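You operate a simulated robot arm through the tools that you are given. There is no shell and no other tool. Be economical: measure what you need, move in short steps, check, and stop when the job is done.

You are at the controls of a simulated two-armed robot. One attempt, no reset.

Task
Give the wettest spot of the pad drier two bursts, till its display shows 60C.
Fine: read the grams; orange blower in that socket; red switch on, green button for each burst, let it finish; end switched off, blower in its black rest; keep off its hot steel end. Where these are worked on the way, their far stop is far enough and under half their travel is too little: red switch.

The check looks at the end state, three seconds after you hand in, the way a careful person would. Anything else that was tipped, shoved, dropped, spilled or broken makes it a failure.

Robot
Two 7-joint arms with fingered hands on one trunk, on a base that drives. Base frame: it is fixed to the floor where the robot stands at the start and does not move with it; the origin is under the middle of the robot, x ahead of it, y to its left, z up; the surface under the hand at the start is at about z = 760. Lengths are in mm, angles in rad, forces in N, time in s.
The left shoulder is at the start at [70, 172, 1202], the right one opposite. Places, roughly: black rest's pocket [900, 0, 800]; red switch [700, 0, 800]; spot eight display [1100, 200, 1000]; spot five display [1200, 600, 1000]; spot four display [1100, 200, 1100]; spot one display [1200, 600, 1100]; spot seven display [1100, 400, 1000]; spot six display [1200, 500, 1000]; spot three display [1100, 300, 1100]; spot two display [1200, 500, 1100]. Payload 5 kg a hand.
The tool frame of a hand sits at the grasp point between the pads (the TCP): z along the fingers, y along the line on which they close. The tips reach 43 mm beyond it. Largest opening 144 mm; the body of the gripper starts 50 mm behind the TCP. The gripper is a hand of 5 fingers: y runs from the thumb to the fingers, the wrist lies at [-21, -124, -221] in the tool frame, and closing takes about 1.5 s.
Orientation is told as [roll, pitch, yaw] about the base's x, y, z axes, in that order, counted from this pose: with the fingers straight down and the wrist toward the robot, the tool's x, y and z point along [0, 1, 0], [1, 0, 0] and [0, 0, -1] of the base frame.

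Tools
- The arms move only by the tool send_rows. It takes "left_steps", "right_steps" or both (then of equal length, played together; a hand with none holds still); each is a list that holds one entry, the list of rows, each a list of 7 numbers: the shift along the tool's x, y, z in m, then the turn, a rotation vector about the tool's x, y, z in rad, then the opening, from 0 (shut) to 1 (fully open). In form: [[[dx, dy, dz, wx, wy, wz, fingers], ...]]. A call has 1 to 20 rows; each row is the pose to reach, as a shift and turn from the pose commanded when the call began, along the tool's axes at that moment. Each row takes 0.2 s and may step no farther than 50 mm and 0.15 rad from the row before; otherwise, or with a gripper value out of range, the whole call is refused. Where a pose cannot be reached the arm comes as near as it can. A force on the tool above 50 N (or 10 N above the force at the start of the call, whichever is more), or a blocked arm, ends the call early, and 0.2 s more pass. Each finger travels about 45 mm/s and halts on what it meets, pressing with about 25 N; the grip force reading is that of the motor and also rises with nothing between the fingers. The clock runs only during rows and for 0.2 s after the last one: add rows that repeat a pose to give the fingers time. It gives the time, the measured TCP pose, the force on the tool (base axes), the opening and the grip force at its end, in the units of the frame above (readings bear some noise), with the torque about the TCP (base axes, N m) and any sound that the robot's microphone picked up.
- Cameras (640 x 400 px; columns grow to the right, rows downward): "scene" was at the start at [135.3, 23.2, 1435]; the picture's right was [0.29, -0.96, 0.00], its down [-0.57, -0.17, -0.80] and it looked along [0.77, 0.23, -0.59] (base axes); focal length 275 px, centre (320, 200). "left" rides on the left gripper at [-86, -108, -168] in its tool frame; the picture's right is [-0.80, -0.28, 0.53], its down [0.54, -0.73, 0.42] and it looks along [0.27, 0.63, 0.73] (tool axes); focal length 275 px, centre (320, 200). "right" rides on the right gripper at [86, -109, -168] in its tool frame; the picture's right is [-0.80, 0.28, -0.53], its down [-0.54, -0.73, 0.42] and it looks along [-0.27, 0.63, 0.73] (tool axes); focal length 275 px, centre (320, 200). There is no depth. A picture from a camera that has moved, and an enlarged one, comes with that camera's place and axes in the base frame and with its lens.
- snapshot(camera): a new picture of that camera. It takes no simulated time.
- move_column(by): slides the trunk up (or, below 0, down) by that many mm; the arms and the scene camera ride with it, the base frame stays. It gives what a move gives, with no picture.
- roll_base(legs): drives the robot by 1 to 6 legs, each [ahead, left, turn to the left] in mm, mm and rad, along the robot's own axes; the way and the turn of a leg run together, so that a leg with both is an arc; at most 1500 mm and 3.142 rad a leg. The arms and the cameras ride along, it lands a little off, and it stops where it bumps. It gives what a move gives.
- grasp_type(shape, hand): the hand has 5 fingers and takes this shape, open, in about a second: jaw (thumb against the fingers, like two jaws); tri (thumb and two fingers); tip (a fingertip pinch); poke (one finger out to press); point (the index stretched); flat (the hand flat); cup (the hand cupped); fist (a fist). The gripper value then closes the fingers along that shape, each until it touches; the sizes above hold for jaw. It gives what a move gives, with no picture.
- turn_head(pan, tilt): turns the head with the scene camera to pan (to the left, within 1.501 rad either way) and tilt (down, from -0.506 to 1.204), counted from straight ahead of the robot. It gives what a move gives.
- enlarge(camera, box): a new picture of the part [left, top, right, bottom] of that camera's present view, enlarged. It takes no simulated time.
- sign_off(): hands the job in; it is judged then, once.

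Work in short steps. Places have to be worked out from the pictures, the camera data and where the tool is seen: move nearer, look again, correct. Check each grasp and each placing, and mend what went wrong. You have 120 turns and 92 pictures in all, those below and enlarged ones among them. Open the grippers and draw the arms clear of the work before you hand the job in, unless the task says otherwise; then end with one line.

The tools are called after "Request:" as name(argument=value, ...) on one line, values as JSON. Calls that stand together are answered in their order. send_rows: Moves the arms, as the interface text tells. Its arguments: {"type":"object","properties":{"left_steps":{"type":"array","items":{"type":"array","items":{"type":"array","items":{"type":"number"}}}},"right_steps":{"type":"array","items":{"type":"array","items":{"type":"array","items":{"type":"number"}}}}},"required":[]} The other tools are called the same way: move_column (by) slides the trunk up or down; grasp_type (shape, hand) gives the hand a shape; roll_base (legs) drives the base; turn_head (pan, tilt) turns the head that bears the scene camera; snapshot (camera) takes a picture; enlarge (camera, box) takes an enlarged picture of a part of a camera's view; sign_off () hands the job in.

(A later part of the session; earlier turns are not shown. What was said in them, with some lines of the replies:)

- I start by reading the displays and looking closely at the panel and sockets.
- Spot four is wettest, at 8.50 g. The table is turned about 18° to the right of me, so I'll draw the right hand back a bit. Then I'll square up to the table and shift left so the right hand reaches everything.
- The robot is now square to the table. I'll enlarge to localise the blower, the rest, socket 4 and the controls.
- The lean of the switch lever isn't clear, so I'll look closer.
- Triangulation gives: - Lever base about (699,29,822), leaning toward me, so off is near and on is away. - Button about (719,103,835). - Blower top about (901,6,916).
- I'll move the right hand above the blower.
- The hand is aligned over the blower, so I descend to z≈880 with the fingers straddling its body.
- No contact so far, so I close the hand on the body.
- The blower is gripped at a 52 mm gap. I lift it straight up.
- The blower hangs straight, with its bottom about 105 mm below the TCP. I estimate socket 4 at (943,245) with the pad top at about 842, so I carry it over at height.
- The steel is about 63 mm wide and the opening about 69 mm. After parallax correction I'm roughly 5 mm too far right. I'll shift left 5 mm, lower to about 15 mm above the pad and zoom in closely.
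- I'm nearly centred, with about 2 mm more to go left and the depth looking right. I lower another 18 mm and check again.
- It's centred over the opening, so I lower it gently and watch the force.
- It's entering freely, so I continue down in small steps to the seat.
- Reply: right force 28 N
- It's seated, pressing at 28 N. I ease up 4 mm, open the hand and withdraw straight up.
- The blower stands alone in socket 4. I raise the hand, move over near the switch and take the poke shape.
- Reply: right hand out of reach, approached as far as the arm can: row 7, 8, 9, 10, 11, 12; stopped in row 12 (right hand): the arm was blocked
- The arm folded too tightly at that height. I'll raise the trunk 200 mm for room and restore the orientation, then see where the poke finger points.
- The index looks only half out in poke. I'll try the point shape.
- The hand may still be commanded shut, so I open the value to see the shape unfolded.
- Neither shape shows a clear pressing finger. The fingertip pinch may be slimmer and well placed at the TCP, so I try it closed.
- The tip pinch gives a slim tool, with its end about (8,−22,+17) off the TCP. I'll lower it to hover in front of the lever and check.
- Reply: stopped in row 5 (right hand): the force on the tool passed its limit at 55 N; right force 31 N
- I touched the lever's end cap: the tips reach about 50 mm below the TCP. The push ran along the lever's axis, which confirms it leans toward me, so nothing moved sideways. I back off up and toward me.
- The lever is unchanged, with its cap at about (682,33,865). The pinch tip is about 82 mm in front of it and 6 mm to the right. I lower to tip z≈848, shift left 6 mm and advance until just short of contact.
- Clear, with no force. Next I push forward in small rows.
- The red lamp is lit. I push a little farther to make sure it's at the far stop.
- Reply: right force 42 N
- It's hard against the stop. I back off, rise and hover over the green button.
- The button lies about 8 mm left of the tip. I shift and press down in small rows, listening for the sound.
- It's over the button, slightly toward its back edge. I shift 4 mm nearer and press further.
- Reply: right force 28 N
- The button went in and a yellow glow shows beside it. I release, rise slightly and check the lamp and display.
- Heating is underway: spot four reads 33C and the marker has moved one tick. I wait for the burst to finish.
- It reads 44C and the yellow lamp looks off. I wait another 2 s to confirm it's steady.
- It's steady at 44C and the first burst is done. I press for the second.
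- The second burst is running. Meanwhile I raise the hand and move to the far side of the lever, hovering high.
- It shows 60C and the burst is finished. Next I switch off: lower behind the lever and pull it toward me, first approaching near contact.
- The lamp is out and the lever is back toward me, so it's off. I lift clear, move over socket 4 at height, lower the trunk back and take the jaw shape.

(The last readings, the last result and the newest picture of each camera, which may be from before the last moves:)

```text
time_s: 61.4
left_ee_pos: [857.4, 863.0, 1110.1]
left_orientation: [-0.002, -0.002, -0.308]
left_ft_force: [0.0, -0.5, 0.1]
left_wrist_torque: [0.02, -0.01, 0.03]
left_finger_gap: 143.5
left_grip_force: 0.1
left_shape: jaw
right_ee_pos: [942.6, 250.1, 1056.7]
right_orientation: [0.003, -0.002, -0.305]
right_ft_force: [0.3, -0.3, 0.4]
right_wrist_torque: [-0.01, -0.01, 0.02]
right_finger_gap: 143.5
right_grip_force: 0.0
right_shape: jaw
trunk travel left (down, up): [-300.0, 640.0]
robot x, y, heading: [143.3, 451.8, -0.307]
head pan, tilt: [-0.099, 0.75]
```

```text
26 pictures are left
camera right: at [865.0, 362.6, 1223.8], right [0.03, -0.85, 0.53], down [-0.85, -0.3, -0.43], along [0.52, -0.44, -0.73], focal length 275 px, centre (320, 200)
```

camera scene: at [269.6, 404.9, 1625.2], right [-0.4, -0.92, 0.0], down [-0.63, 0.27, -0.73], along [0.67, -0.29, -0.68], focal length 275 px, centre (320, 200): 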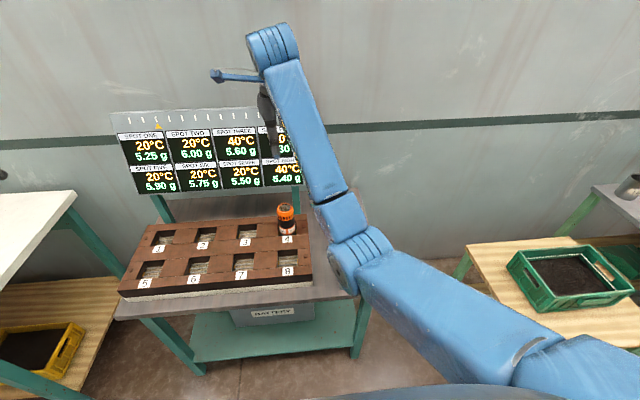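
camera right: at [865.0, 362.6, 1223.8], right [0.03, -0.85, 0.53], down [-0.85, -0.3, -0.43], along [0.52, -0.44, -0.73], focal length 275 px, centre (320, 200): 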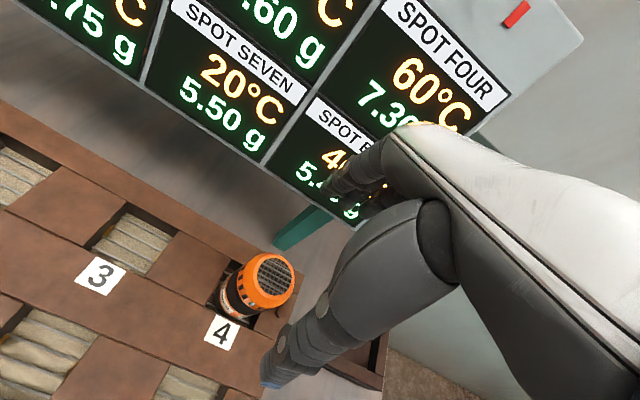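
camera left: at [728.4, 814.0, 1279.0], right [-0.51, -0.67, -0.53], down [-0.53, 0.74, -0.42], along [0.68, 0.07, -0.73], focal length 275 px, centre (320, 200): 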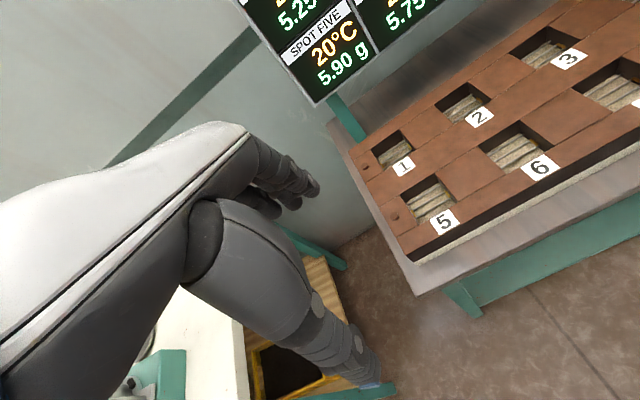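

The hand is directly above the blower, in line with the release position. I descend to z≈911 and grip.

Request:
send_rows(right_steps=[[[0, 0, 0.035, 0, 0, 0, 1], [0, 0, 0.07, 0, 0, 0, 1], [0, 0, 0.1, 0, 0, 0, 1], [0, 0, 0.125, 0, 0, 0, 1], [0, 0, 0.145, 0, 0, 0, 1], [0, 0, 0.145, 0, 0, 0, 1], [0, 0, 0.145, 0, 0, 0, 0.7], [0, 0, 0.145, 0, 0, 0, 0.4], [0, 0, 0.145, 0, 0, 0, 0.2], [0, 0, 0.145, 0, 0, 0, 0.1], [0, 0, 0.145, 0, 0, 0, 0.1], [0, 0, 0.145, 0, 0, 0, 0.1], [0, 0, 0.145, 0, 0, 0, 0.1], [0, 0, 0.145, 0, 0, 0, 0.1], [0, 0, 0.145, 0, 0, 0, 0.1], [0, 0, 0.145, 0, 0, 0, 0.1]]])

Request:
snapshot(camera="right")

```text
time_s: 64.8
left_ee_pos: [858.0, 862.9, 1110.7]
left_orientation: [0.0, 0.0, -0.308]
left_ft_force: [0.2, 0.7, 0.4]
left_wrist_torque: [0.0, -0.02, 0.02]
left_finger_gap: 143.6
left_grip_force: 0.1
left_shape: jaw
right_ee_pos: [943.1, 250.8, 912.0]
right_orientation: [0.003, 0.0, -0.307]
right_ft_force: [-1.6, 0.5, -0.4]
right_wrist_torque: [0.01, 0.06, 0.0]
right_finger_gap: 52.1
right_grip_force: 24.9
right_shape: jaw
trunk travel left (down, up): [-300.0, 640.0]
robot x, y, heading: [142.0, 452.4, -0.306]
head pan, tilt: [-0.099, 0.75]
```

```text
25 pictures are left
camera right: at [865.5, 364.4, 1078.2], right [0.03, -0.85, 0.53], down [-0.85, -0.3, -0.43], along [0.52, -0.44, -0.73], focal length 275 px, centre (320, 200)
```

right: 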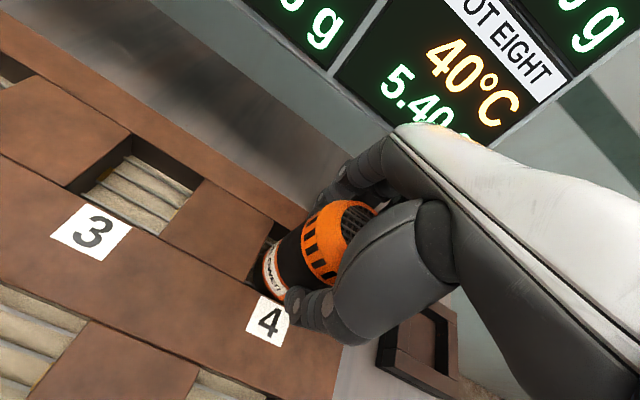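

Gripped. I lift straight up, carry it back to over the rest at the original pick position and stop just above.

Request:
send_rows(right_steps=[[[0, 0, -0.03, 0, 0, 0, 0.1], [0, 0, -0.06, 0, 0, 0, 0.1], [0, 0, -0.09, 0, 0, 0, 0.1], [0, 0, -0.12, 0, 0, 0, 0.1], [0, 0, -0.14, 0, 0, 0, 0.1], [-0.04, 0.006, -0.14, 0, 0, 0, 0.1], [-0.08, 0.012, -0.14, 0, 0, 0, 0.1], [-0.12, 0.018, -0.14, 0, 0, 0, 0.1], [-0.16, 0.024, -0.14, 0, 0, 0, 0.1], [-0.2, 0.03, -0.14, 0, 0, 0, 0.1], [-0.245, 0.0356, -0.14, 0, 0, 0, 0.1], [-0.245, 0.0356, -0.1, 0, 0, 0, 0.1], [-0.245, 0.0356, -0.06, 0, 0, 0, 0.1], [-0.245, 0.0356, -0.02, 0, 0, 0, 0.1], [-0.245, 0.0356, -0.02, 0, 0, 0, 0.1]]])

Request:
enlarge(camera="scene", box=[330, 140, 390, 200])

Request:
enlarge(camera="right", box=[150, 190, 370, 360])

```text
time_s: 68.0
left_ee_pos: [858.5, 862.3, 1109.2]
left_orientation: [0.001, 0.003, -0.307]
left_ft_force: [-0.5, -0.1, -0.2]
left_wrist_torque: [-0.07, 0.01, 0.01]
left_finger_gap: 143.7
left_grip_force: 0.0
left_shape: jaw
right_ee_pos: [905.1, 2.2, 929.6]
right_orientation: [0.004, -0.002, -0.306]
right_ft_force: [-0.1, 0.1, -6.8]
right_wrist_torque: [0.02, 0.0, 0.03]
right_finger_gap: 52.0
right_grip_force: 24.7
right_shape: jaw
trunk travel left (down, up): [-300.0, 640.0]
robot x, y, heading: [145.0, 454.7, -0.312]
head pan, tilt: [-0.099, 0.75]
```

```text
6.67 times, centred on (360, 170) of scene
camera zoom: at [270.0, 405.1, 1425.2], right [-0.4, -0.92, 0.0], down [-0.63, 0.27, -0.73], along [0.67, -0.29, -0.68], focal length 1832 px, centre (53, 400)
```

zoom: 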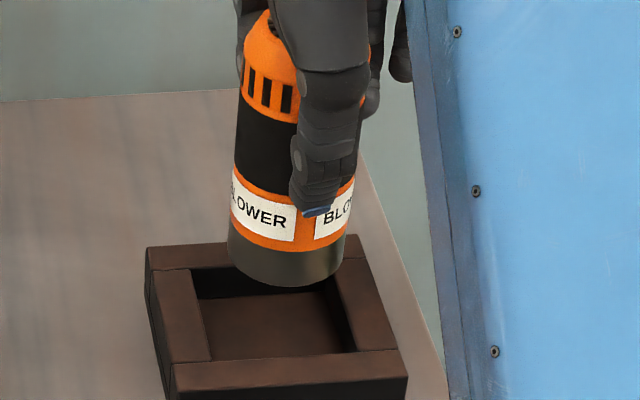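

```text
2.35 times, centred on (260, 275) of right
camera zoom: at [827.9, 116.0, 1097.8], right [0.03, -0.85, 0.53], down [-0.85, -0.3, -0.43], along [0.52, -0.44, -0.73], focal length 648 px, centre (461, 24)
```

zoom: 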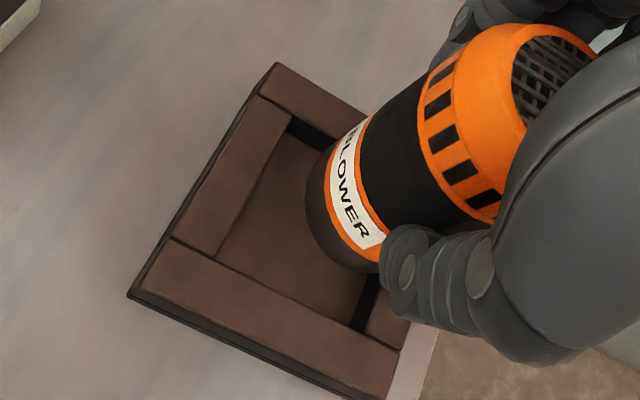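

My readings are about 4 mm right and 3 mm deep of the pick position, and the picture agrees. I correct and lower to just above the rest's rim.

Request:
send_rows(right_steps=[[[0.004, -0.003, 0.005, 0, 0, 0, 0.1], [0.0045, -0.0035, 0.018, 0, 0, 0, 0.1], [0.0045, -0.0035, 0.018, 0, 0, 0, 0.1]]])

Request:
enlarge(camera="scene", box=[330, 140, 390, 200])

Request:
enlarge(camera="right", box=[150, 190, 370, 360])

```text
time_s: 68.8
left_ee_pos: [859.1, 861.5, 1110.0]
left_orientation: [0.0, 0.001, -0.308]
left_ft_force: [-0.6, 0.1, 0.0]
left_wrist_torque: [-0.01, 0.02, -0.02]
left_finger_gap: 143.8
left_grip_force: 0.1
left_shape: jaw
right_ee_pos: [903.0, 9.6, 912.1]
right_orientation: [0.003, 0.0, -0.305]
right_ft_force: [-0.3, -0.2, -5.3]
right_wrist_torque: [-0.01, 0.0, -0.02]
right_finger_gap: 51.7
right_grip_force: 24.7
right_shape: jaw
trunk travel left (down, up): [-300.0, 640.0]
robot x, y, heading: [145.8, 454.7, -0.308]
head pan, tilt: [-0.099, 0.75]
```

```text
6.67 times, centred on (360, 170) of scene
camera zoom: at [270.2, 404.4, 1425.1], right [-0.4, -0.92, 0.0], down [-0.63, 0.27, -0.73], along [0.67, -0.29, -0.68], focal length 1832 px, centre (53, 400)
```

zoom: 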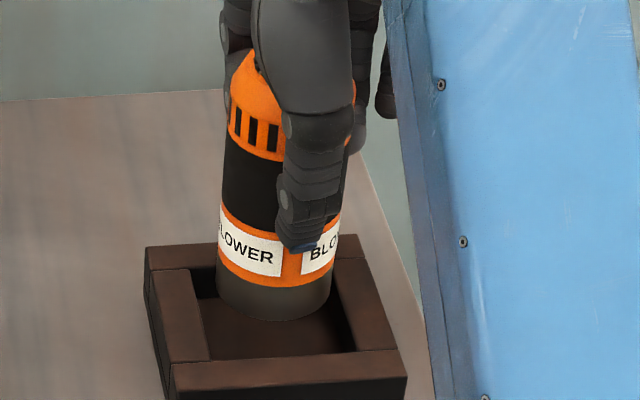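

```text
2.35 times, centred on (260, 275) of right
camera zoom: at [825.3, 122.6, 1079.3], right [0.03, -0.85, 0.53], down [-0.85, -0.3, -0.43], along [0.52, -0.44, -0.73], focal length 648 px, centre (461, 24)
```

zoom: 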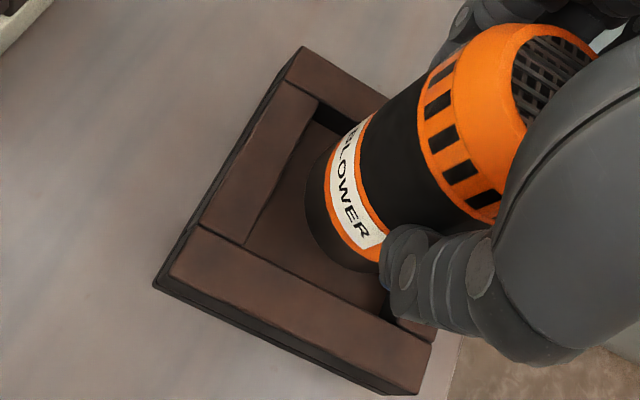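

Lateral centring is good. In depth it seems a few millimetres toward the back, so I nudge 3 mm nearer while lowering 12 mm and check again.

Request:
send_rows(right_steps=[[[0, -0.003, 0.004, 0, 0, 0, 0.1], [0, -0.003, 0.012, 0, 0, 0, 0.1], [0, -0.003, 0.012, 0, 0, 0, 0.1]]])

Request:
enlarge(camera="scene", box=[330, 140, 390, 200])

Request:
enlarge(camera="right", box=[150, 190, 370, 360])

```text
time_s: 69.6
left_ee_pos: [858.0, 862.5, 1110.0]
left_orientation: [0.0, 0.001, -0.307]
left_ft_force: [0.1, -0.5, -0.7]
left_wrist_torque: [0.0, -0.02, 0.02]
left_finger_gap: 143.6
left_grip_force: 0.0
left_shape: jaw
right_ee_pos: [899.2, 11.1, 900.4]
right_orientation: [0.002, -0.001, -0.306]
right_ft_force: [-1.2, 0.5, -6.1]
right_wrist_torque: [0.03, 0.02, -0.01]
right_finger_gap: 51.7
right_grip_force: 25.1
right_shape: jaw
trunk travel left (down, up): [-300.0, 640.0]
robot x, y, heading: [145.2, 453.2, -0.305]
head pan, tilt: [-0.099, 0.75]
```

```text
6.67 times, centred on (360, 170) of scene
camera zoom: at [270.1, 404.4, 1425.1], right [-0.4, -0.92, 0.0], down [-0.63, 0.27, -0.73], along [0.67, -0.29, -0.68], focal length 1832 px, centre (53, 400)
```

zoom: 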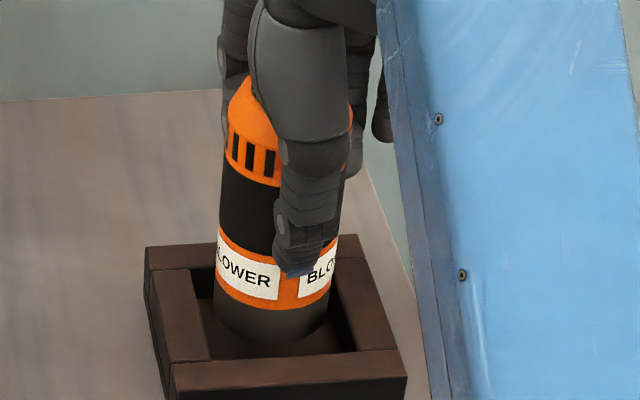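

```text
2.35 times, centred on (260, 275) of right
camera zoom: at [822.1, 124.8, 1067.4], right [0.03, -0.85, 0.53], down [-0.85, -0.3, -0.43], along [0.52, -0.44, -0.73], focal length 648 px, centre (461, 24)
```

zoom: 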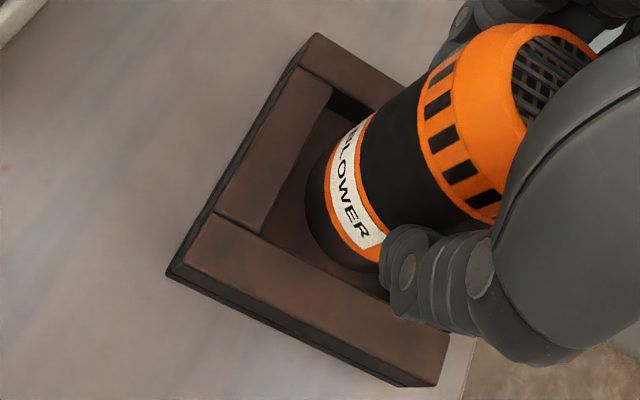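

It's well centred in the pocket. I lower it to the floor of the rest in small rows.

Request:
send_rows(right_steps=[[[-0.001, 0, 0.006, 0, 0, 0, 0.1], [-0.001, 0, 0.012, 0, 0, 0, 0.1], [-0.001, 0, 0.018, 0, 0, 0, 0.1], [-0.001, 0, 0.018, 0, 0, 0, 0.1]]])

Request:
enlarge(camera="scene", box=[330, 140, 390, 200])

```text
time_s: 70.6
left_ee_pos: [857.2, 861.3, 1109.5]
left_orientation: [0.0, 0.001, -0.307]
left_ft_force: [-0.4, -0.7, -0.9]
left_wrist_torque: [-0.01, -0.02, 0.01]
left_finger_gap: 143.6
left_grip_force: 0.0
left_shape: jaw
right_ee_pos: [897.5, 11.3, 881.1]
right_orientation: [0.004, 0.0, -0.307]
right_ft_force: [-0.4, -0.2, -6.3]
right_wrist_torque: [0.0, 0.02, 0.0]
right_finger_gap: 51.8
right_grip_force: 24.7
right_shape: jaw
trunk travel left (down, up): [-300.0, 640.0]
robot x, y, heading: [145.9, 453.7, -0.306]
head pan, tilt: [-0.099, 0.75]
```

```text
6.67 times, centred on (360, 170) of scene
camera zoom: at [270.1, 404.4, 1425.1], right [-0.4, -0.92, 0.0], down [-0.63, 0.27, -0.73], along [0.67, -0.29, -0.68], focal length 1832 px, centre (53, 400)
```

zoom: 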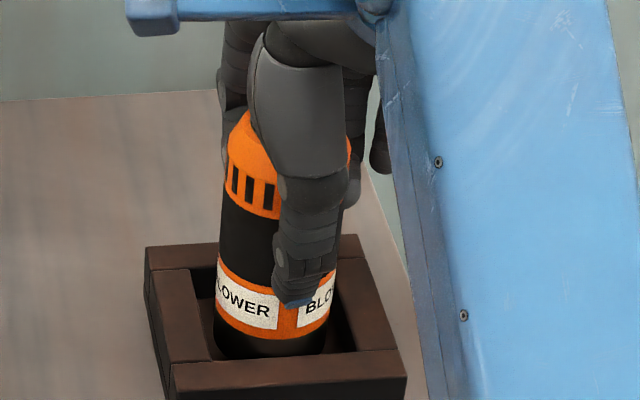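

Request:
send_rows(right_steps=[[[0, 0, 0.003, 0, 0, 0, 0.1], [0, 0, 0.006, 0, 0, 0, 0.1], [0, 0, 0.009, 0, 0, 0, 0.1], [0, 0, 0.009, 0, 0, 0, 0.1]]])

```text
time_s: 71.6
left_ee_pos: [858.3, 861.4, 1111.8]
left_orientation: [-0.002, 0.003, -0.308]
left_ft_force: [-0.5, 0.5, -0.2]
left_wrist_torque: [0.01, 0.02, -0.04]
left_finger_gap: 144.0
left_grip_force: 0.0
left_shape: jaw
right_ee_pos: [899.0, 9.9, 873.0]
right_orientation: [0.002, 0.0, -0.304]
right_ft_force: [0.0, -0.3, -5.8]
right_wrist_torque: [0.01, 0.06, -0.02]
right_finger_gap: 51.7
right_grip_force: 25.4
right_shape: jaw
trunk travel left (down, up): [-300.0, 640.0]
robot x, y, heading: [145.3, 454.6, -0.303]
head pan, tilt: [-0.099, 0.75]
```

Still hanging with no contact, so I continue gently.

Request:
send_rows(right_steps=[[[0, 0, 0.003, 0, 0, 0, 0.1], [0, 0, 0.006, 0, 0, 0, 0.1], [0, 0, 0.006, 0, 0, 0, 0.1]]])

Request:
enlarge(camera="scene", box=[330, 140, 390, 200])

```text
time_s: 72.4
left_ee_pos: [856.7, 862.2, 1111.3]
left_orientation: [0.0, 0.0, -0.308]
left_ft_force: [0.7, -1.0, 0.4]
left_wrist_torque: [0.03, -0.02, -0.02]
left_finger_gap: 143.6
left_grip_force: 0.1
left_shape: jaw
right_ee_pos: [898.1, 10.8, 870.5]
right_orientation: [0.003, -0.005, -0.306]
right_ft_force: [0.3, -1.9, 11.9]
right_wrist_torque: [-0.09, -0.15, -0.01]
right_finger_gap: 52.4
right_grip_force: 24.9
right_shape: jaw
trunk travel left (down, up): [-300.0, 640.0]
robot x, y, heading: [142.4, 455.8, -0.306]
head pan, tilt: [-0.099, 0.75]
```

```text
6.67 times, centred on (360, 170) of scene
camera zoom: at [268.3, 405.3, 1425.6], right [-0.4, -0.92, 0.0], down [-0.63, 0.27, -0.73], along [0.67, -0.29, -0.68], focal length 1832 px, centre (53, 400)
```

zoom: 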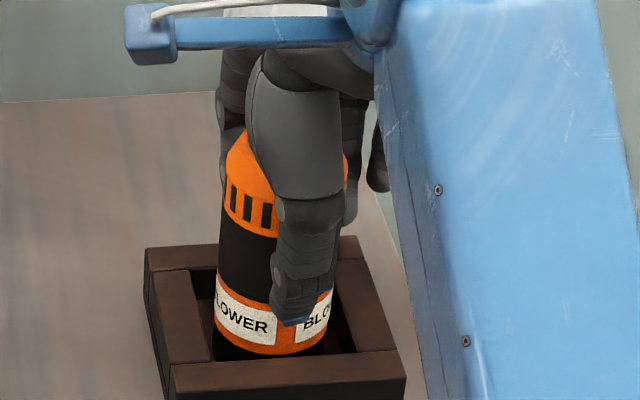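

It's seated on the floor of the rest at 12 N, so I open and then withdraw upward.

Request:
send_rows(right_steps=[[[0, 0, -0.002, 0, 0, 0, 0.1], [0, 0, -0.002, 0, 0, 0, 0.4], [0, 0, -0.002, 0, 0, 0, 0.7], [0, 0, -0.002, 0, 0, 0, 1], [0, 0, -0.002, 0, 0, 0, 1], [0, 0, -0.002, 0, 0, 0, 1], [0, 0, -0.002, 0, 0, 0, 1], [0, 0, -0.002, 0, 0, 0, 1], [0, 0, -0.002, 0, 0, 0, 1], [0, 0, -0.002, 0, 0, 0, 1]]])

Request:
send_rows(right_steps=[[[0, 0, -0.03, 0, 0, 0, 1], [0, 0, -0.06, 0, 0, 0, 1], [0, 0, -0.1, 0, 0, 0, 1], [0, 0, -0.14, 0, 0, 0, 1], [0, 0, -0.18, 0, 0, 0, 1], [-0.04, -0.02, -0.2, 0, 0, 0, 1], [-0.08, -0.04, -0.2, 0, 0, 0, 1], [-0.12, -0.04, -0.2, 0, 0, 0, 1], [-0.14, -0.04, -0.2, 0, 0, 0, 1]]])

Request:
snapshot(camera="scene")

Request:
enlarge(camera="scene", box=[325, 145, 405, 255])

Request:
enlarge(camera="scene", box=[70, 30, 310, 170])

```text
time_s: 74.6
left_ee_pos: [857.3, 863.1, 1110.5]
left_orientation: [0.001, 0.0, -0.307]
left_ft_force: [0.3, -0.7, 0.8]
left_wrist_torque: [0.01, 0.02, 0.0]
left_finger_gap: 144.0
left_grip_force: 0.1
left_shape: jaw
right_ee_pos: [898.7, 10.5, 869.8]
right_orientation: [0.004, 0.0, -0.305]
right_ft_force: [-0.8, -0.8, 0.2]
right_wrist_torque: [-0.04, 0.03, 0.02]
right_finger_gap: 143.8
right_grip_force: 0.1
right_shape: jaw
trunk travel left (down, up): [-300.0, 640.0]
robot x, y, heading: [142.8, 456.1, -0.302]
head pan, tilt: [-0.099, 0.75]
```

```text
time_s: 76.6
left_ee_pos: [858.0, 861.1, 1111.1]
left_orientation: [0.0, 0.0, -0.307]
left_ft_force: [0.1, -0.4, 0.1]
left_wrist_torque: [0.02, 0.0, 0.01]
left_finger_gap: 143.6
left_grip_force: 0.1
left_shape: jaw
right_ee_pos: [818.3, -112.7, 1069.0]
right_orientation: [0.003, 0.0, -0.304]
right_ft_force: [0.6, -1.4, 0.2]
right_wrist_torque: [0.0, -0.01, -0.01]
right_finger_gap: 143.8
right_grip_force: 0.0
right_shape: jaw
trunk travel left (down, up): [-300.0, 640.0]
robot x, y, heading: [144.8, 455.1, -0.31]
head pan, tilt: [-0.099, 0.75]
```

```text
16 pictures are left
camera scene: at [269.2, 404.2, 1425.2], right [-0.4, -0.92, 0.0], down [-0.63, 0.27, -0.73], along [0.67, -0.29, -0.68], focal length 275 px, centre (320, 200)
```

scene: 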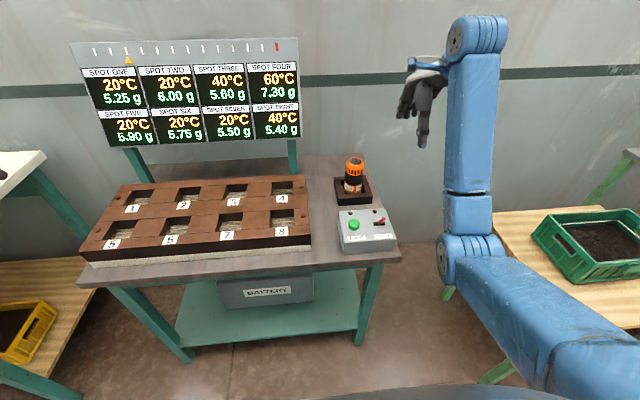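

```text
3.64 times, centred on (365, 200) of scene
camera zoom: at [269.2, 404.2, 1425.2], right [-0.4, -0.92, 0.0], down [-0.63, 0.27, -0.73], along [0.67, -0.29, -0.68], focal length 999 px, centre (156, 200)
```

zoom: 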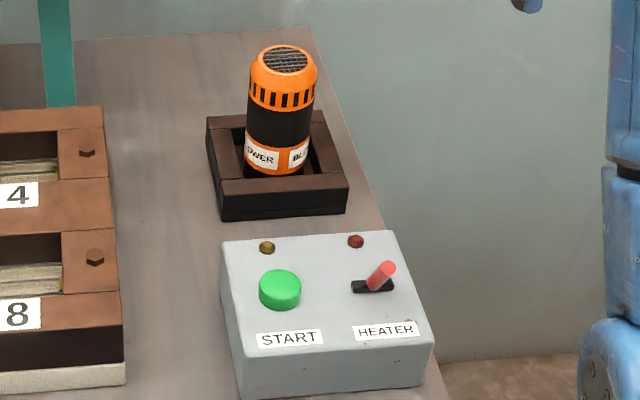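

```text
2.67 times, centred on (190, 100) of scene
camera zoom: at [269.2, 404.2, 1425.2], right [-0.4, -0.92, 0.0], down [-0.63, 0.27, -0.73], along [0.67, -0.29, -0.68], focal length 733 px, centre (667, 467)
```

zoom: 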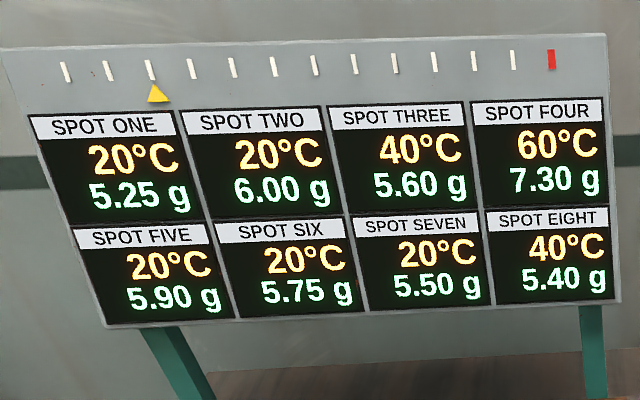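

Spot four shows 60C after two bursts. The switch is off with its lamp dark, the blower stands upright in its rest, and both arms are clear with hands open. I hand the job in.

Request:
sign_off()

```text
The job is handed in.
```

I gave spot four, the wettest at 8.50 g, two full bursts. Its display now shows 60C, the heater is switched off and the blower is back in its black rest.
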